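You operate a simulated robot arm through the tools that you are given. There is no shell and no other tool. Be economical: measure what you need, move in short steps, check, and stop when the job is done.

You are at the controls of a simulated robot arm. One attempt, no reset.

Task
Shut the top drawer.

Only the result counts: the job must be done as asked and must still hold three seconds after the hand-in. Knocking over, shifting, dropping, spilling or breaking anything else fails it.

Robot
A 6-joint arm with a two-finger parallel gripper, fixed in place. Base frame: the origin is at the foot of the arm, x ahead of it, y to its left, z up. Lengths are in m, angles in rad, forces in N, time in s.
With the tool pointing down near the work surface it reaches from about 0.1 to 0.58 m from the base axis. Its first joint turns from -1.152 to 1.152 rad. Payload 2.7 kg.
The tool frame sits at the grasp point between the pads (the TCP): z along the fingers, y along the line on which they close. The tips reach 0.023 m beyond it. The gripper opens to 0.094 m. The fingers are 0.038 m wide and 0.01 m thick; the gripper's body (0.054 by 0.096 m) begins 0.039 m behind the TCP.
Orientation is told as [roll, pitch, yaw] about the base's x, y, z axes, in that order, counted from this pose: with the fingers straight down and closing along the base's y, the tool's x points along the base's -x, its y along +y and its z along -z.

Tools
- The arm moves only by the tool jog_arm. Its argument "deltas" is one flat list of numbers, 7 for each row, row after row: the opening, from 0 (shut) to 1 (fully open), then the shift along the base's x, y, z in m, then the turn, a rotation vector about the base's x, y, z in rad. In form: [fingers, tx, ty, tz, wx, wy, wz, fingers, tx, ty, tz, wx, wy, wz, ...]. A call has 1 to 8 rows; each row shifts and turns the commanded pose from where the row before left it. A row lasts 0.2 s, in which the tool goes at most 0.05 m and 0.15 rad; a call with a longer step from one row to the next is refused whole, and so is a gripper value outside its range. Where a pose cannot be reached the arm comes as near as it can. A force on the tool above 40 N (or 10 N above the force at the start of the call, whichever is more), or a blocked arm, ends the call early, and 0.2 s more pass. The fingers move at their own pace (about 0.045 m/s each) and stop on an object; they squeeze with about 32 N. The grip force told is the motor's: it shows also when the fingers shut on nothing. Time passes only in rows, and 0.2 s behind the last, so rows that do not move let the fingers close. It gives the time, the measured TCP pose, the force on the tool (base axes), the opening and the grip force at its end, in the units of the frame above (readings bear some noise).
- Cameras (640 x 400 px; columns grow to the right, rows downward): "scene" is fixed at [0.063, -0.4283, 1.3859]; the picture's right is [0.84, -0.54, 0.00], its down [-0.41, -0.64, -0.65] and it looks along [0.35, 0.55, -0.76] (base axes); focal length 347 px, centre (320, 200). "wrist" rides on the gripper at [-0.039, 0, -0.044] in the tool frame; the picture's right is [0.00, -1.00, 0.00], its down [0.97, 0.00, -0.24] and it looks along [0.24, 0.00, 0.97] (tool axes); focal length 218 px, centre (320, 200).
- capture(camera): a new picture of that camera. It takes no simulated time.
- point_at(camera, pixels): for up to 12 pixels [column, row] of the newest picture of that camera ("zoom" is the newest enlarged one), the place [x, y, z] in the base frame of the surface seen there, good to about 0.003 m, but the place of the scene camera against the robot may be out by one fixed shift of up to 0.012 m in any direction. It takes no simulated time.
- close_up(camera, box): a new picture of the part [left, top, right, bottom] of that camera's present view, enlarged. It takes no simulated time.
- sign_off(): hands the job in; it is judged then, once.

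Keep the steps short. Do not move on a guess: measure, check each grasp and each placing, and mend mistakes. In all there are 60 turns and 30 pictures (those below and enlarged ones count). Leave the gripper open and the arm clear of the work at the hand-in unless told otherwise, and finish with a single line.

The tools are called as a command line: name --argument value ..., lists and objects as JSON in quotes. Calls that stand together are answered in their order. jog_arm: Moves the arm, as the interface text tells. Its arguments: {"type":"object","properties":{"deltas":{"type":"array","items":{"type":"number"}}},"required":["deltas"]} The other tools are called the same way: capture (camera) takes a picture; point_at (camera, pixels) gives the place of the surface under pixels of a picture; close_up (camera, box) takes an enlarged picture of a part of a camera's view; sign_off () hands the job in.

At the start:

```text
t: 0.0
position: [0.4398, 0.0901, 0.8506]
tool_rot: [-0.001, -0.001, -0.001]
wrist_force: [-0.4, 0.2, 0.2]
width: 0.0941
finger_force: 0.1
```

scene: 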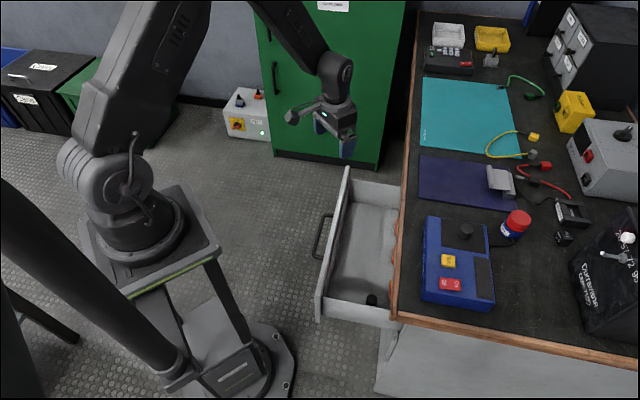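
wrist: 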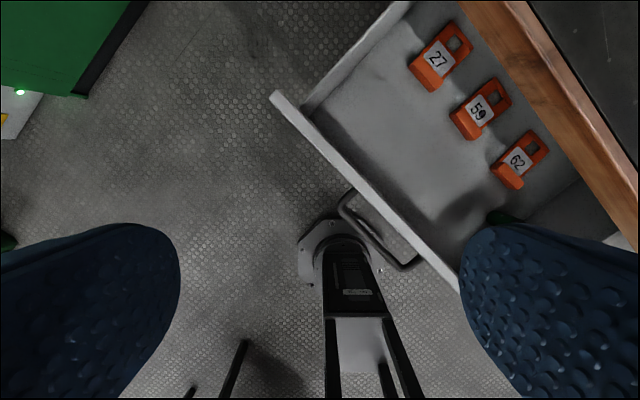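

I see the open drawer at about (360,250) in the scene picture, with orange tags inside and a dark object at (371,300). I'll enlarge that area first.

close_up --camera "scene" --box '[290, 150, 450, 350]'

point_at --camera "scene" --pixels '[[347, 170], [318, 310], [332, 240], [320, 230], [371, 299], [365, 240], [400, 320], [404, 185], [400, 250], [325, 218], [316, 256], [340, 210]]'

point_at --camera "wrist" --pixels '[[275, 95], [456, 285], [360, 188], [350, 205], [410, 265], [500, 218], [440, 60], [515, 165], [480, 10], [620, 180]]'

```text
2.00 times, centred on (370, 250) of scene
```

zoom: 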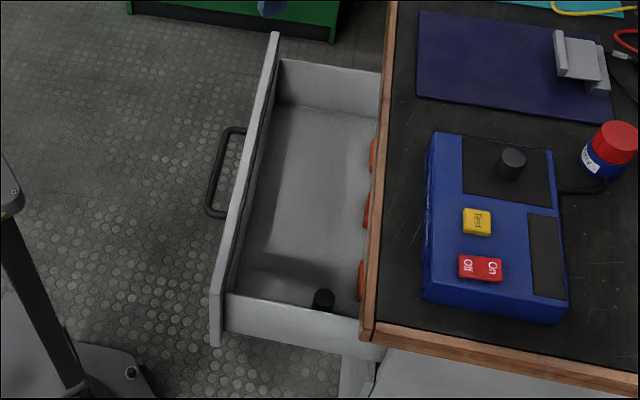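

```text
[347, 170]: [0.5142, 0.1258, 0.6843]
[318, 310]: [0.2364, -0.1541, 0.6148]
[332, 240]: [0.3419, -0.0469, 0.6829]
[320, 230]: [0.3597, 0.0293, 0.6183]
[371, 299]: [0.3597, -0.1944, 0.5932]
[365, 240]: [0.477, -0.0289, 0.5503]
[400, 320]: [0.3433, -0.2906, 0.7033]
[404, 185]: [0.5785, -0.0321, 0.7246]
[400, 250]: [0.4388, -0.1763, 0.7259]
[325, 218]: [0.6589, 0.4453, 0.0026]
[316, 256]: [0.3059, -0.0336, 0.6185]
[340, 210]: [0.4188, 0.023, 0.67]
```

```text
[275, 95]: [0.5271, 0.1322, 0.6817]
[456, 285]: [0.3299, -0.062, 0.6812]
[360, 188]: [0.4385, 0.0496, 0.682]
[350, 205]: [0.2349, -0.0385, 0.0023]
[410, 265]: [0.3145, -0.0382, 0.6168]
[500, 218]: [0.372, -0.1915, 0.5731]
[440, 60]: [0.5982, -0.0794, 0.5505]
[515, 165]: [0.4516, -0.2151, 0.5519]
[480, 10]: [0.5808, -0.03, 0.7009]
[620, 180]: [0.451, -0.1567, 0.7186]
```

The drawer front's top edge runs from (0.527, 0.132) to about (0.24, -0.154), at z about 0.682. The closing direction is about (0.70, -0.71), with roughly 0.15 m of travel. One finger partly hides the dark object near (0.36, -0.19). Before pushing, I'll move over the drawer at a safe height and look at it.

jog_arm --deltas '[1, -0.02, -0.035, 0.01, 0, 0, 0, 1, -0.02, -0.035, 0.01, 0, 0, 0, 1, -0.02, -0.035, 0.01, 0, 0, 0, 1, -0.02, -0.035, 0.0, 0, 0, 0]'

capture --camera "wrist"

```text
t: 1.0
position: [0.359, -0.0487, 0.8814]
tool_rot: [0.0, -0.001, -0.001]
wrist_force: [0.1, -0.1, -0.4]
width: 0.0942
finger_force: 0.0
```

```text
26 pictures are left
```

wrist: 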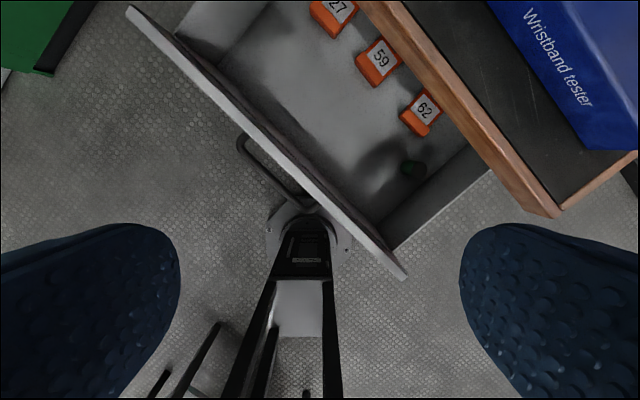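

A small dark object stands inside the drawer at (412,168). I'll enlarge it and measure it, along with the drawer front, handle, side tops and counter edge.

close_up --camera "wrist" --box '[220, 100, 540, 300]'

point_at --camera "wrist" --pixels '[[412, 166], [420, 170], [395, 185], [131, 10], [404, 276], [240, 143], [312, 206], [275, 182], [450, 215], [555, 212], [365, 5], [445, 190]]'

```text
2.00 times, centred on (380, 200) of wrist
```

zoom: 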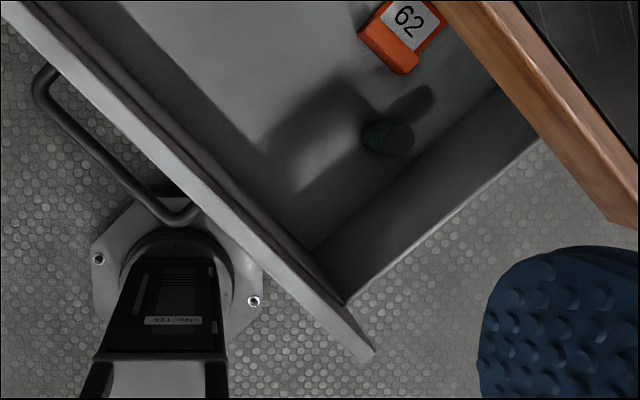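

```text
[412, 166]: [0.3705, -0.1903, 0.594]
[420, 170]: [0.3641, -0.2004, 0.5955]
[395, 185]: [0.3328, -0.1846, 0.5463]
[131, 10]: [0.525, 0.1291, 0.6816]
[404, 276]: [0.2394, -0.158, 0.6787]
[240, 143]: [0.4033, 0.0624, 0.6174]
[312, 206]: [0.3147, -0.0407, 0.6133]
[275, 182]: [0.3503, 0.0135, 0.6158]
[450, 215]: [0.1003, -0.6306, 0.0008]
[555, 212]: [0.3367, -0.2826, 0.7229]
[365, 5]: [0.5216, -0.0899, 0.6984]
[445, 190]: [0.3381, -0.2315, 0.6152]
```

The drawer face lies at n ≈ 0.280, where n = (x−y)/√2. The handle's outer bar is at n ≈ 0.238, z ≈ 0.616, centred at t = (x+y)/√2 ≈ 0.26. The counter edge is at n ≈ 0.435. The object in the drawer is only about 0.046 m tall, so it will fit under the counter, but I need to push gently.

My plan is to push the face centre above the handle with closed, tilted fingers. First I'll back off in front of the drawer, yaw by −π/4 and shut the fingers.

jog_arm --deltas '[0, -0.008, 0.0177, -0.01, 0, 0, -0.1309, 0, -0.008, 0.0177, -0.01, 0, 0, -0.1309, 0, -0.008, 0.0177, -0.01, 0, 0, -0.1309, 0, -0.008, 0.0177, -0.01, 0, 0, -0.1309, 0, -0.008, 0.0177, -0.01, 0, 0, -0.1309, 0, -0.008, 0.0177, -0.01, 0, 0, -0.1309]'

```text
t: 2.4
position: [0.3131, 0.0558, 0.8236]
tool_rot: [0.001, -0.001, -0.787]
wrist_force: [-0.3, -0.7, 1.0]
width: 0.0
finger_force: 31.8
```

The tool is at (0.313, 0.056, 0.824), yawed −0.787, with the fingers shut. Next I'll tilt the fingers 0.8 rad towards the drawer.

jog_arm --deltas '[0, 0, 0, 0, -0.0943, -0.0943, 0, 0, 0, 0, 0, -0.0943, -0.0943, 0, 0, 0, 0, 0, -0.0943, -0.0943, 0, 0, 0, 0, 0, -0.0943, -0.0943, 0, 0, 0, 0, 0, -0.0943, -0.0943, 0, 0, 0, 0, 0, -0.0943, -0.0943, 0]'

capture --camera "scene"

capture --camera "wrist"

```text
t: 3.8
position: [0.3394, 0.0567, 0.8476]
tool_rot: [-0.04, -0.697, -0.784]
wrist_force: [0.3, 0.6, -0.6]
width: 0.0
finger_force: 32.3
out of reach, approached as far as the arm can: row 1, 2, 5, 6
```

```text
24 pictures are left
```

scene: 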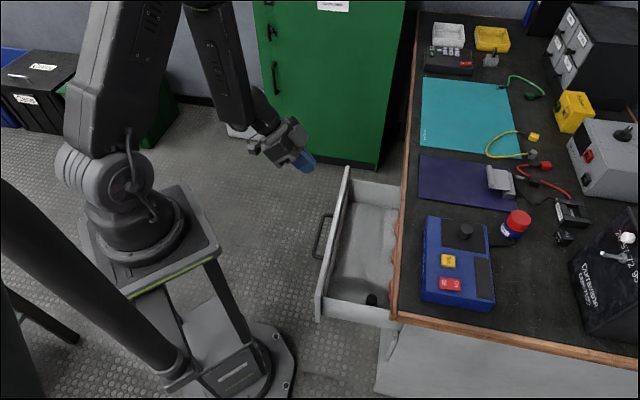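

```text
23 pictures are left
```

wrist: 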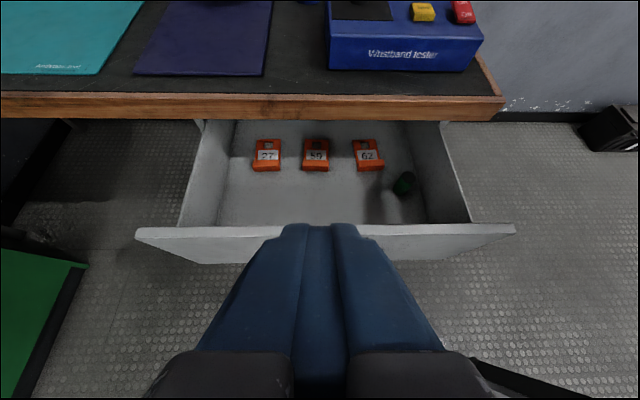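

The tilt reached about 0.7 rad, and the fingers point at the face centre, at n=0.200, t=0.280, z=0.848. Next I'll descend about 0.13 m while staying in front of the drawer, shifting t by −0.02.

jog_arm --deltas '[0, -0.0035, -0.0035, -0.03, 0, 0, 0, 0, -0.0035, -0.0035, -0.03, 0, 0, 0, 0, -0.0035, -0.0035, -0.03, 0, 0, 0, 0, -0.0035, -0.0035, -0.03, 0, 0, 0]'

```text
t: 4.8
position: [0.3905, 0.0729, 0.7893]
tool_rot: [-0.046, -0.694, -0.78]
wrist_force: [0.2, -0.3, -0.2]
width: 0.0
finger_force: 32.2
out of reach, approached as far as the arm can: row 1, 2, 3, 4
```

The arm can't hold this much tilt so close in, and it drifted to n=0.225, t=0.328, z=0.789. I'll reduce the tilt by 0.3 rad, which is safe in free space, and read where it ends up.

jog_arm --deltas '[0, 0, 0, 0, 0.0707, 0.0707, 0, 0, 0, 0, 0, 0.0707, 0.0707, 0, 0, 0, 0, 0, 0.0707, 0.0707, 0]'

```text
t: 5.6
position: [0.3907, 0.0726, 0.7885]
tool_rot: [-0.034, -0.396, -0.786]
wrist_force: [-0.2, -0.5, 0.4]
width: 0.0
finger_force: 32.0
```

The commanded pose follows the actual one, and tilt 0.4 is held. Next I'll move to n≈0.205, t≈0.262 and go down to z≈0.71.

jog_arm --deltas '[0, -0.0195, -0.0105, 0, 0, 0, 0, 0, -0.0195, -0.0105, -0.01, 0, 0, 0, 0, -0.0195, -0.0105, -0.03, 0, 0, 0, 0, 0, 0, -0.035, 0, 0, 0]'

```text
t: 6.6
position: [0.3705, 0.0521, 0.7463]
tool_rot: [-0.044, -0.394, -0.782]
wrist_force: [0.3, 0.6, -0.3]
width: 0.0
finger_force: 32.4
out of reach, approached as far as the arm can: row 3, 4
```

Going lower still limits the tilt here. I'll push the first part with the tool vertical, since the gripper body and camera stay clear of the counter until the face is near n≈0.37. After that, further out, I'll tilt for the final part. Now I'm bringing the tool back to vertical.

jog_arm --deltas '[0, -0.01, 0, 0, 0.0943, 0.0943, 0, 0, -0.01, 0, 0, 0.0943, 0.0943, 0, 0, -0.01, 0, 0, 0.0943, 0.0943, 0]'

```text
t: 7.4
position: [0.3221, 0.0505, 0.7448]
tool_rot: [-0.03, 0.001, -0.786]
wrist_force: [-0.7, -0.9, -1.0]
width: 0.0001
finger_force: 32.2
out of reach, approached as far as the arm can: row 3
```

The tool is vertical at n=0.192, t=0.2635, z=0.745, which puts the fingers in front of both handle and face. Next I'll go down to z≈0.683, so the tips are at 0.660, above the handle and below the face's top.

jog_arm --deltas '[0, 0, 0, -0.02, 0, 0, 0, 0, 0, 0, -0.02, 0, 0, 0, 0, 0, 0, -0.022, 0, 0, 0]'

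capture --camera "scene"

```text
t: 8.2
position: [0.3363, 0.0522, 0.6894]
tool_rot: [-0.042, 0.006, -0.784]
wrist_force: [1.1, -0.3, 0.0]
width: 0.0001
finger_force: 31.7
out of reach, approached as far as the arm can: row 2, 3
```

```text
22 pictures are left
```

scene: 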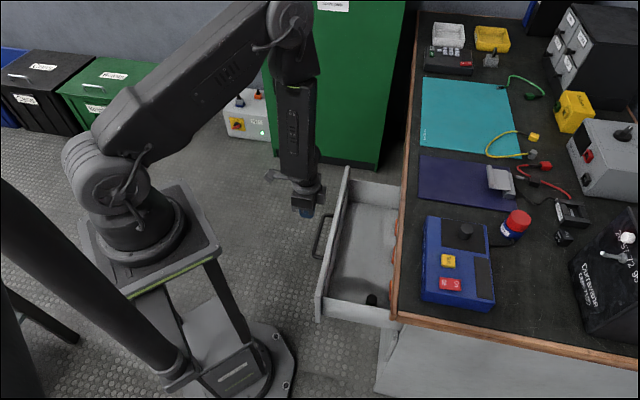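

The tool is at n=0.201, t=0.275, z=0.689 with the fingers just outside the face. Next I'll ease in about 0.05 m along the closing direction, lowering slightly, to come close to contact.

jog_arm --deltas '[0, 0.009, -0.0147, -0.002, 0, 0, 0, 0, 0.009, -0.0147, -0.002, 0, 0, 0, 0, 0.009, -0.0147, -0.003, 0, 0, 0]'

capture --camera "wrist"

close_up --camera "scene" --box '[260, 150, 420, 250]'

```text
t: 9.0
position: [0.3612, 0.0081, 0.6813]
tool_rot: [-0.032, -0.001, -0.785]
wrist_force: [-0.9, 0.3, 0.1]
width: 0.0001
finger_force: 31.6
```

```text
21 pictures are left
```

wrist: 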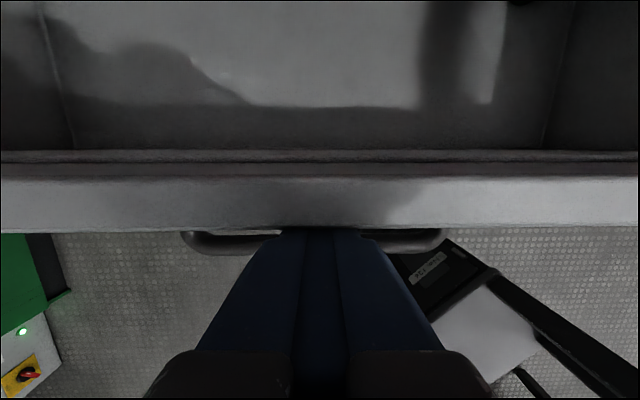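

```text
4.00 times, centred on (340, 200) of scene
```

zoom: 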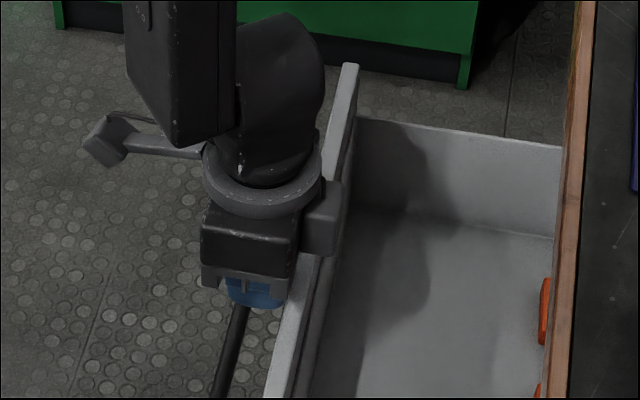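

The fingertips are centred about 1 cm from the face, at n≈0.269 against 0.280, just above the handle, and the camera housing clears the front's top. I'll now push gently 0.08 m at 0.05 m/s.

jog_arm --deltas '[0, 0.0071, -0.0071, 0, 0, 0, 0, 0, 0.0071, -0.0071, 0, 0, 0, 0, 0, 0.0071, -0.0071, 0, 0, 0, 0, 0, 0.0071, -0.0071, 0, 0, 0, 0, 0, 0.0071, -0.0071, 0, 0, 0, 0, 0, 0.0071, -0.0071, 0, 0, 0, 0, 0, 0.0071, -0.0071, 0, 0, 0, 0, 0, 0.0071, -0.0071, 0, 0, 0, 0]'

capture --camera "scene"

capture --camera "wrist"

```text
t: 10.8
position: [0.364, -0.0378, 0.6767]
tool_rot: [-0.032, -0.001, -0.788]
wrist_force: [-0.5, 2.8, 1.9]
width: 0.0
finger_force: 31.8
out of reach, approached as far as the arm can: row 1, 2, 3, 4, 5, 6, 7, 8
```

```text
19 pictures are left
```

scene: 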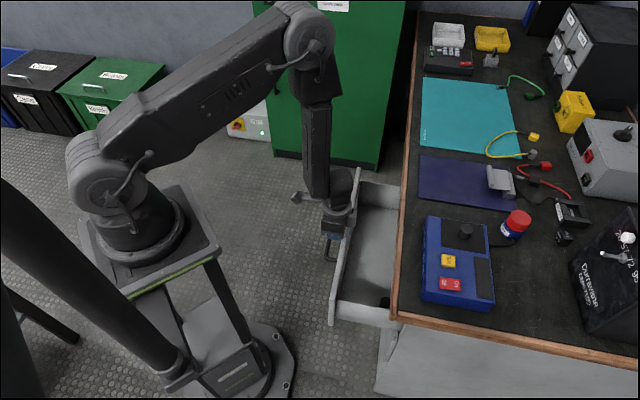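

```text
18 pictures are left
```

wrist: 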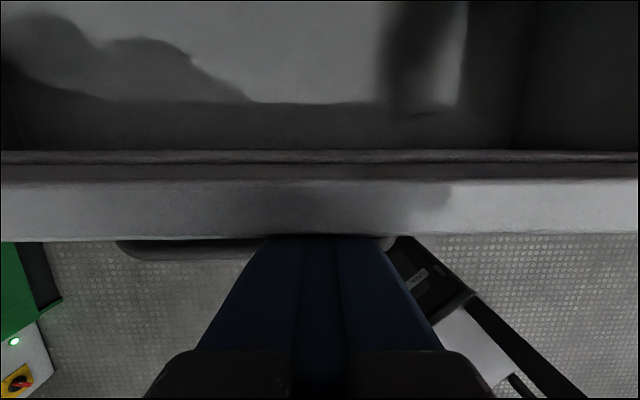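

The drawer moved in about 2 cm with little force, with the face now at n≈0.303. The arm then slid sideways, to t=0.231. The forearm hangs almost vertically here, so I suspect a wrist singularity at this radius. I'll back off and push further out at t≈0.33. I back off and rise first.

jog_arm --deltas '[0, -0.01, 0.01, 0.0, 0, 0, 0, 0, -0.01, 0.01, 0.02, 0, 0, 0, 0, 0, 0.0, 0.04, 0, 0, 0, 0, 0.02, 0.02, 0.0, 0, 0, 0, 0, 0.025, 0.025, 0.0, 0, 0, 0, 0, 0.025, 0.025, 0.0, 0, 0, 0]'

```text
t: 12.2
position: [0.4177, 0.0512, 0.7382]
tool_rot: [-0.036, 0.003, -0.784]
wrist_force: [-0.3, -0.4, -0.3]
width: 0.0
finger_force: 32.1
out of reach, approached as far as the arm can: row 1, 3, 4
```

Now at n=0.259, t=0.332, z=0.738, with the finger front about 2.5 cm from the face. I'll correct the small roll and descend to z≈0.68.

jog_arm --deltas '[0, 0, 0, 0, 0.036, 0, 0, 0, 0, 0, -0.02, 0, 0, 0, 0, 0, 0, -0.02, 0, 0, 0, 0, 0, 0, -0.018, 0, 0, 0]'

```text
t: 13.2
position: [0.4196, 0.0508, 0.6805]
tool_rot: [-0.009, 0.029, -0.786]
wrist_force: [-0.7, 0.1, -1.1]
width: 0.0
finger_force: 32.0
```

No reach limit this time, and the tool is at n=0.261, t=0.333, z=0.6805. I'll push gently along n by 0.08 m.

jog_arm --deltas '[0, 0.0071, -0.0071, 0, 0, 0, 0, 0, 0.0071, -0.0071, 0, 0, 0, 0, 0, 0.0071, -0.0071, 0, 0, 0, 0, 0, 0.0071, -0.0071, 0, 0, 0, 0, 0, 0.0071, -0.0071, 0, 0, 0, 0, 0, 0.0071, -0.0071, 0, 0, 0, 0, 0, 0.0071, -0.0071, 0, 0, 0, 0, 0, 0.0071, -0.0071, 0, 0, 0, 0]'

capture --camera "scene"

capture --camera "wrist"

```text
t: 15.0
position: [0.4745, -0.0081, 0.6801]
tool_rot: [-0.008, 0.027, -0.787]
wrist_force: [-1.0, 0.4, 0.9]
width: 0.0001
finger_force: 32.1
```

```text
17 pictures are left
```

scene: 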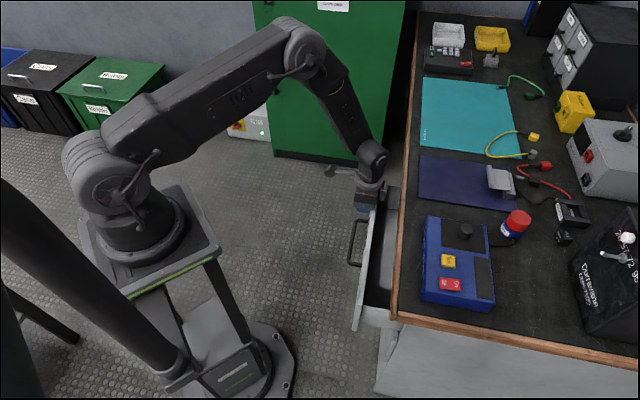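

```text
16 pictures are left
```

wrist: 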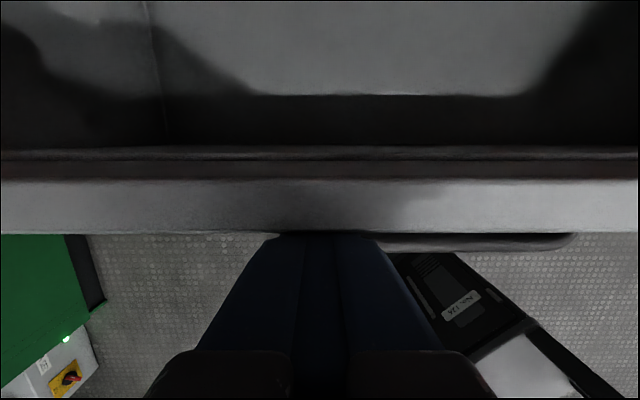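

The drawer moved smoothly and its face is now at n≈0.360. To finish without the camera housing hitting the counter at n≈0.435, I'll push on the handle bar, which sticks out 0.042 m, using a slight tilt. I back off first, clear of the handle.

jog_arm --deltas '[0, -0.015, 0.015, 0.0, 0, 0, 0, 0, -0.015, 0.015, 0.0, 0, 0, 0, 0, -0.015, 0.015, 0.0, 0, 0, 0, 0, -0.02, 0.0, 0.0, 0, 0, 0]'

capture --camera "wrist"

```text
t: 16.0
position: [0.4079, 0.0362, 0.6798]
tool_rot: [-0.008, 0.028, -0.784]
wrist_force: [-0.2, -0.3, 0.1]
width: 0.0
finger_force: 32.3
```

```text
15 pictures are left
```

wrist: 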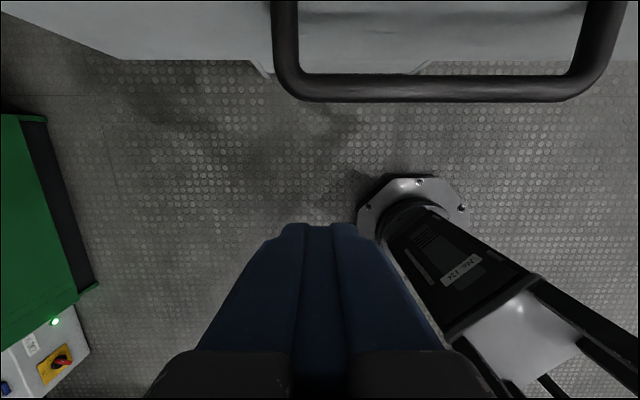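

The handle is clearly visible, with its outer bar along row ~95 between columns 285 and 590. I'll measure it.

point_at --camera "wrist" --pixels '[[300, 90], [440, 92], [570, 90], [440, 84], [440, 99], [200, 40], [500, 35], [283, 30]]'

jog_arm --deltas '[0, 0, 0, 0, -0.0707, -0.0707, 0, 0, 0, 0, 0, -0.0707, -0.0707, 0, 0, 0, 0, 0, -0.0707, -0.0707, 0]'

```text
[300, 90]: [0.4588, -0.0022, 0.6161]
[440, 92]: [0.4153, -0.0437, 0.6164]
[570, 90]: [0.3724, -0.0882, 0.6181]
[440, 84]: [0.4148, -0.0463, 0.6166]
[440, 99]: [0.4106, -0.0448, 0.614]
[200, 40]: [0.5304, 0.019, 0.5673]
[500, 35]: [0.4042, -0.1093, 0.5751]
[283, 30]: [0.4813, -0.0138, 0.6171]
```

```text
t: 16.8
position: [0.4161, 0.029, 0.6817]
tool_rot: [-0.04, -0.175, -0.785]
wrist_force: [-0.5, 0.1, -0.9]
width: 0.0
finger_force: 31.6
out of reach, approached as far as the arm can: row 2
```

The bar's outer side is at n≈0.322, z≈0.616, t from 0.20 to 0.32, and the face is at n≈0.3616. The tool is tilted about 0.2 rad at n=0.274, t=0.315. I'll descend in front of the bar to z≈0.627 and shift t to about 0.295.

jog_arm --deltas '[0, -0.005, -0.005, -0.014, 0, 0, 0, 0, -0.005, -0.005, -0.014, 0, 0, 0, 0, -0.004, -0.004, -0.014, 0, 0, 0, 0, 0, 0, -0.013, 0, 0, 0]'

capture --camera "wrist"

```text
t: 17.8
position: [0.4035, 0.0161, 0.6271]
tool_rot: [-0.031, -0.217, -0.785]
wrist_force: [0.3, 0.7, -0.5]
width: 0.0001
finger_force: 32.3
```

```text
14 pictures are left
```

wrist: 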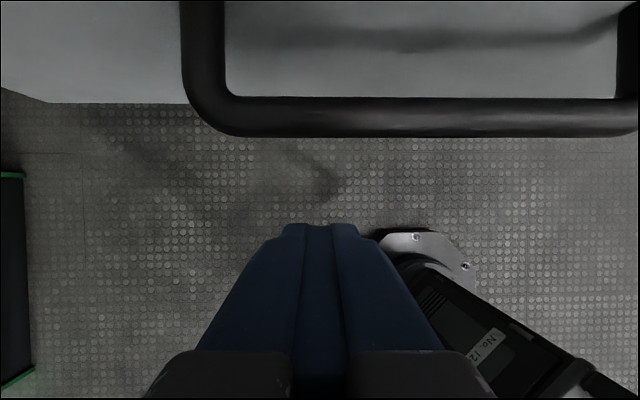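

The fingers are level with the bar and about 2.5 cm outside it, at t=0.297. I'll push 0.06 m along n, adding a bit of tilt on the way for counter clearance.

jog_arm --deltas '[0, 0.0071, -0.0071, -0.001, -0.02, -0.02, 0, 0, 0.0071, -0.0071, -0.001, -0.02, -0.02, 0, 0, 0.0071, -0.0071, -0.001, -0.02, -0.02, 0, 0, 0.0071, -0.0071, -0.001, -0.02, -0.02, 0, 0, 0.0071, -0.0071, -0.001, -0.02, -0.02, 0, 0, 0.0071, -0.0071, 0, -0.02, -0.02, 0]'

capture --camera "wrist"

close_up --camera "scene" --box '[320, 150, 480, 350]'

```text
t: 19.2
position: [0.4433, -0.026, 0.6213]
tool_rot: [-0.028, -0.39, -0.786]
wrist_force: [-1.2, 1.5, -0.8]
width: 0.0006
finger_force: 31.7
```

```text
13 pictures are left
```

wrist: 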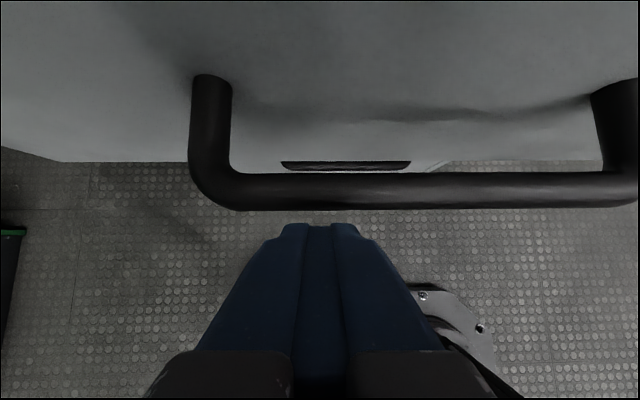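

```text
2.00 times, centred on (400, 250) of scene
```

zoom: 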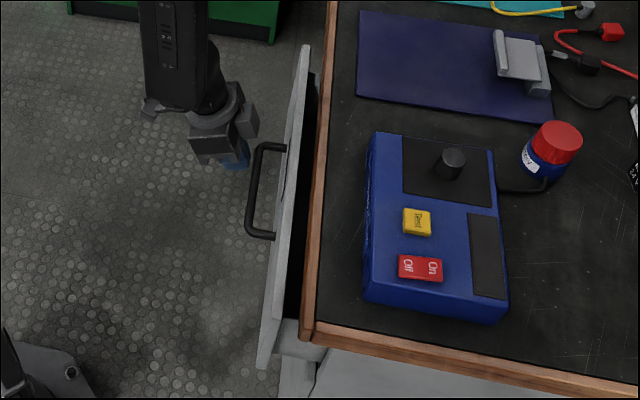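

The drawer is nearly closed now. I'll measure where the face, bar and counter edge are.

point_at --camera "wrist" --pixels '[[300, 195], [450, 190], [450, 205], [400, 60], [100, 60], [345, 166]]'

point_at --camera "zoom" --pixels '[[303, 52], [265, 362], [300, 120], [326, 80], [304, 330], [285, 250]]'

```text
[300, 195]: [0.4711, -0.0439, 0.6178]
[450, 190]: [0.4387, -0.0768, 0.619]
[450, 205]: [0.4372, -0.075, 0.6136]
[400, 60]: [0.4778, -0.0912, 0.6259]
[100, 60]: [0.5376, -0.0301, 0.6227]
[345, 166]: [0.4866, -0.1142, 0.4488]
```

```text
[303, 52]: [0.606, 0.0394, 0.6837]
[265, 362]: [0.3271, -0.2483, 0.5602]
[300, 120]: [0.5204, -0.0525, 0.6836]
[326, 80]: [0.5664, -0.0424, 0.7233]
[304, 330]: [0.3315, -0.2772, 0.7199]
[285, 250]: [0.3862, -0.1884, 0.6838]
```

The bar is at n≈0.362 and the face at n≈0.4015. The lower drawer's handle is at n≈0.425, so this drawer should close at a face position of about 0.465, recessed under the counter. I need more tilt so the gripper housing stays outside the counter edge. I'll add 0.3 rad of tilt while advancing 0.025 m.

jog_arm --deltas '[0, 0.0035, -0.0035, 0, -0.0424, -0.0424, 0, 0, 0.0035, -0.0035, 0, -0.0424, -0.0424, 0, 0, 0.0035, -0.0035, 0, -0.0424, -0.0424, 0, 0, 0.0035, -0.0035, 0, -0.0424, -0.0424, 0, 0, 0.0035, -0.0035, 0, -0.0424, -0.0424, 0]'

capture --camera "wrist"

```text
t: 20.4
position: [0.4823, -0.0434, 0.6239]
tool_rot: [-0.038, -0.687, -0.782]
wrist_force: [-0.6, -0.2, 0.6]
width: 0.0001
finger_force: 31.9
out of reach, approached as far as the arm can: row 3, 4, 5
```

```text
11 pictures are left
```

wrist: 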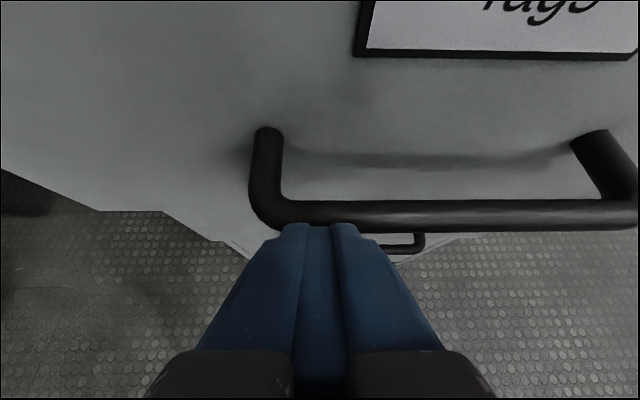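

Tilt is now about 0.7 rad and the tips rest on the bar at n≈0.40, t≈0.31. I'll advance slowly another 0.03 m, easing t back towards the bar's middle.

jog_arm --deltas '[0, 0.0021, -0.0049, 0, 0, 0, 0, 0, 0.0021, -0.0049, 0, 0, 0, 0, 0, 0.0021, -0.0049, 0, 0, 0, 0, 0, 0.0021, -0.0049, 0, 0, 0, 0, 0, 0.0021, -0.0049, 0, 0, 0, 0, 0, 0.0021, -0.0049, 0, 0, 0, 0]'

capture --camera "wrist"

close_up --camera "scene" --box '[320, 150, 480, 350]'

```text
t: 21.9
position: [0.4925, -0.0688, 0.6235]
tool_rot: [-0.028, -0.683, -0.778]
wrist_force: [-8.9, 4.4, 10.8]
width: 0.0
finger_force: 32.2
stopped in row 6: the force on the tool passed its limit (the readings are from after the stop); the commanded pose is now the measured one
```

```text
10 pictures are left
```

wrist: 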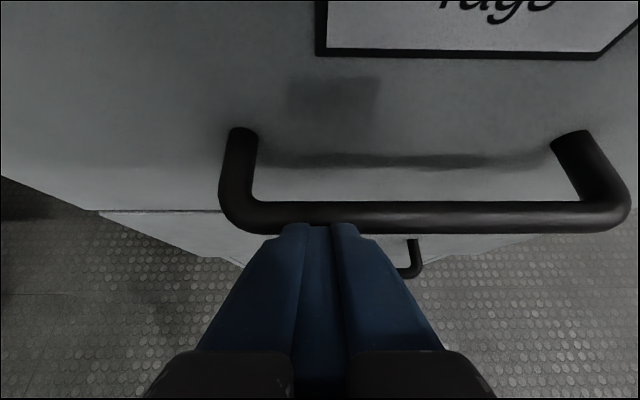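

```text
2.00 times, centred on (400, 250) of scene
```

zoom: 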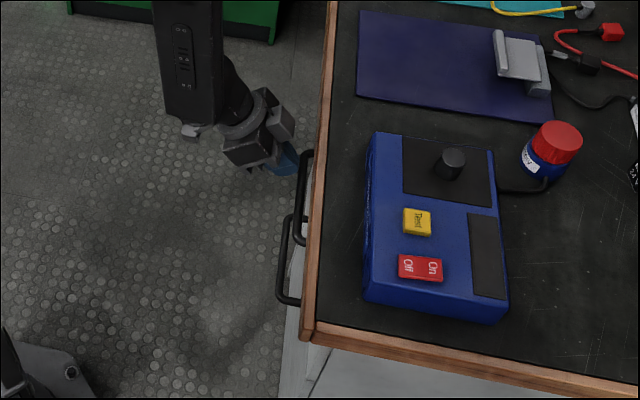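

The force limit tripped at n≈0.397, and the face is now under the counter edge. I'll check whether it is flush with the lower drawer front.

point_at --camera "wrist" --pixels '[[450, 205], [450, 215], [200, 120], [150, 190], [500, 110], [180, 225], [220, 235], [300, 240], [412, 262], [408, 275], [470, 238]]'

point_at --camera "zoom" --pixels '[[304, 180], [280, 270], [306, 195], [290, 360], [320, 150], [290, 290]]'

```text
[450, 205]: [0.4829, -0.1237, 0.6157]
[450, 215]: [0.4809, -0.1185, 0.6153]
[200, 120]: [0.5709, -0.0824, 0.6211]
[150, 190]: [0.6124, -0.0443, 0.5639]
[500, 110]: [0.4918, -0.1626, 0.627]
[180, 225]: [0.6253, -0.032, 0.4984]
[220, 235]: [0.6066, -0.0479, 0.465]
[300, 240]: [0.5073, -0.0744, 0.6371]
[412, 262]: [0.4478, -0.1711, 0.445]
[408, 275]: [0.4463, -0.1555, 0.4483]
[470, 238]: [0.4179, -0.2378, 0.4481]
```

```text
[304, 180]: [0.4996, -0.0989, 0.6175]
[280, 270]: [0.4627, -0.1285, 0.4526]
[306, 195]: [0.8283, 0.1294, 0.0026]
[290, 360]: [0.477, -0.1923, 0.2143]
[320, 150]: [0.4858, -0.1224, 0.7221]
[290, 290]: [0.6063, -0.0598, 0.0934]
```

The top face (n≈0.463) is flush with the lower front (n≈0.464) within measuring error. I'll give one more small, slow press to make sure it's fully seated.

jog_arm --deltas '[0, 0.0015, -0.0015, 0, 0, 0, 0, 0, 0.0015, -0.0015, 0, 0, 0, 0, 0, 0.0015, -0.0015, 0, 0, 0, 0]'

```text
t: 22.4
position: [0.4925, -0.0701, 0.6226]
tool_rot: [-0.031, -0.68, -0.778]
wrist_force: [-9.7, 4.3, 12.2]
width: 0.0
finger_force: 32.0
stopped in row 2: the force on the tool passed its limit (the readings are from after the stop); the commanded pose is now the measured one
```

It's against a solid stop. Next I'll back off along −n and look again.

jog_arm --deltas '[0, -0.004, 0.004, 0, 0, 0, 0, 0, -0.01, 0.01, 0, 0, 0, 0, 0, -0.015, 0.015, 0.005, 0, 0, 0, 0, -0.02, 0.02, 0.02, 0, 0, 0, 0, -0.015, 0.015, 0.03, 0, 0, 0]'

capture --camera "wrist"

capture --camera "scene"

```text
t: 23.6
position: [0.4646, -0.0004, 0.6852]
tool_rot: [-0.041, -0.679, -0.773]
wrist_force: [0.8, -0.7, -0.8]
width: 0.0
finger_force: 32.0
out of reach, approached as far as the arm can: row 3, 4, 5
```

```text
8 pictures are left
```

wrist: 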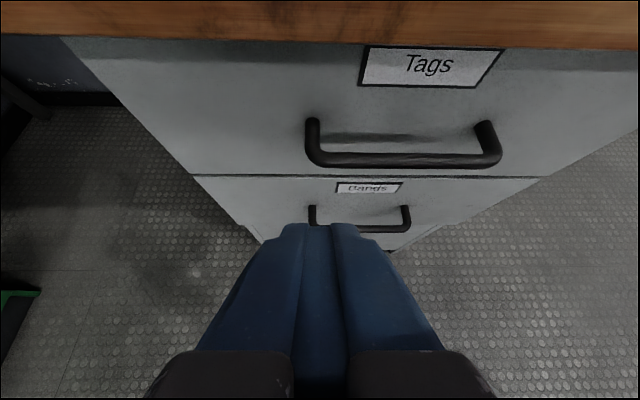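

```text
7 pictures are left
```

scene: 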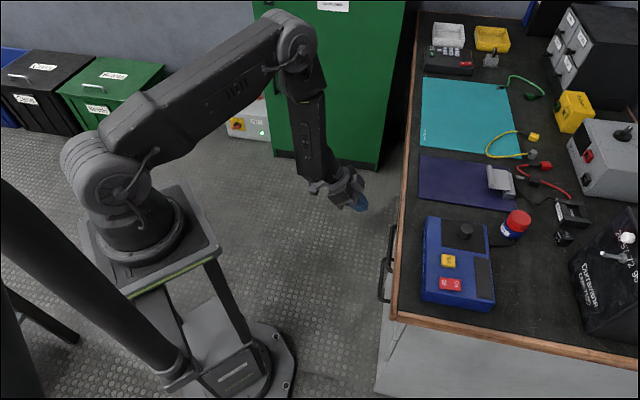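

The "Tags" drawer looks shut and level with "Bands" below it. I'll open the gripper while moving further away, then verify flushness.

jog_arm --deltas '[1, -0.02, 0.02, 0.02, 0, 0, 0, 1, -0.02, 0.02, 0.02, 0, 0, 0, 1, 0, 0, 0.03, 0, 0, 0, 1, 0, 0, 0.03, 0, 0, 0, 1, 0, 0, 0, 0, 0, 0, 1, 0, 0, 0, 0, 0, 0]'

capture --camera "wrist"

point_at --camera "wrist" --pixels '[[260, 150], [450, 150], [250, 190], [450, 190], [300, 130], [400, 130]]'

```text
t: 25.0
position: [0.4371, 0.0432, 0.7897]
tool_rot: [-0.031, -0.681, -0.777]
wrist_force: [-0.7, 0.6, -0.6]
width: 0.0942
finger_force: 0.0
out of reach, approached as far as the arm can: row 1, 2
```

```text
6 pictures are left
```

wrist: 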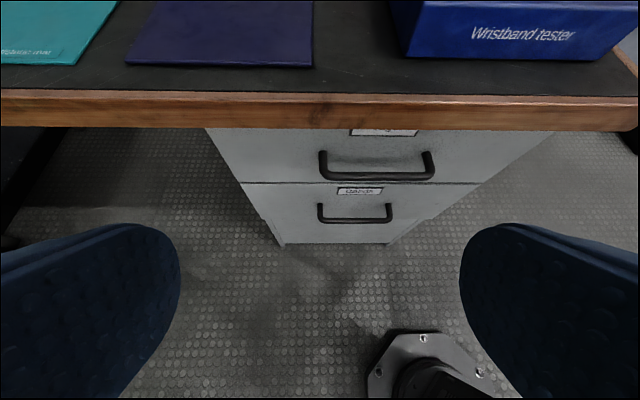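

```text
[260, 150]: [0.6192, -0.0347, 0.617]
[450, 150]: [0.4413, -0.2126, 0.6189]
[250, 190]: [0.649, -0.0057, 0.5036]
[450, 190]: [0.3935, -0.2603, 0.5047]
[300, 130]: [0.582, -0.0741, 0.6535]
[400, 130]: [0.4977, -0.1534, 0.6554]
```

Both fronts measure n ≈ 0.462–0.463, so the drawer is flush and hasn't rebounded. The gripper is open and clear, so I'm handing in.

sign_off

```text
The job is handed in.
```

The top drawer is shut and level with the drawer below it, nothing on the bench was touched, and the arm is clear with the gripper open.
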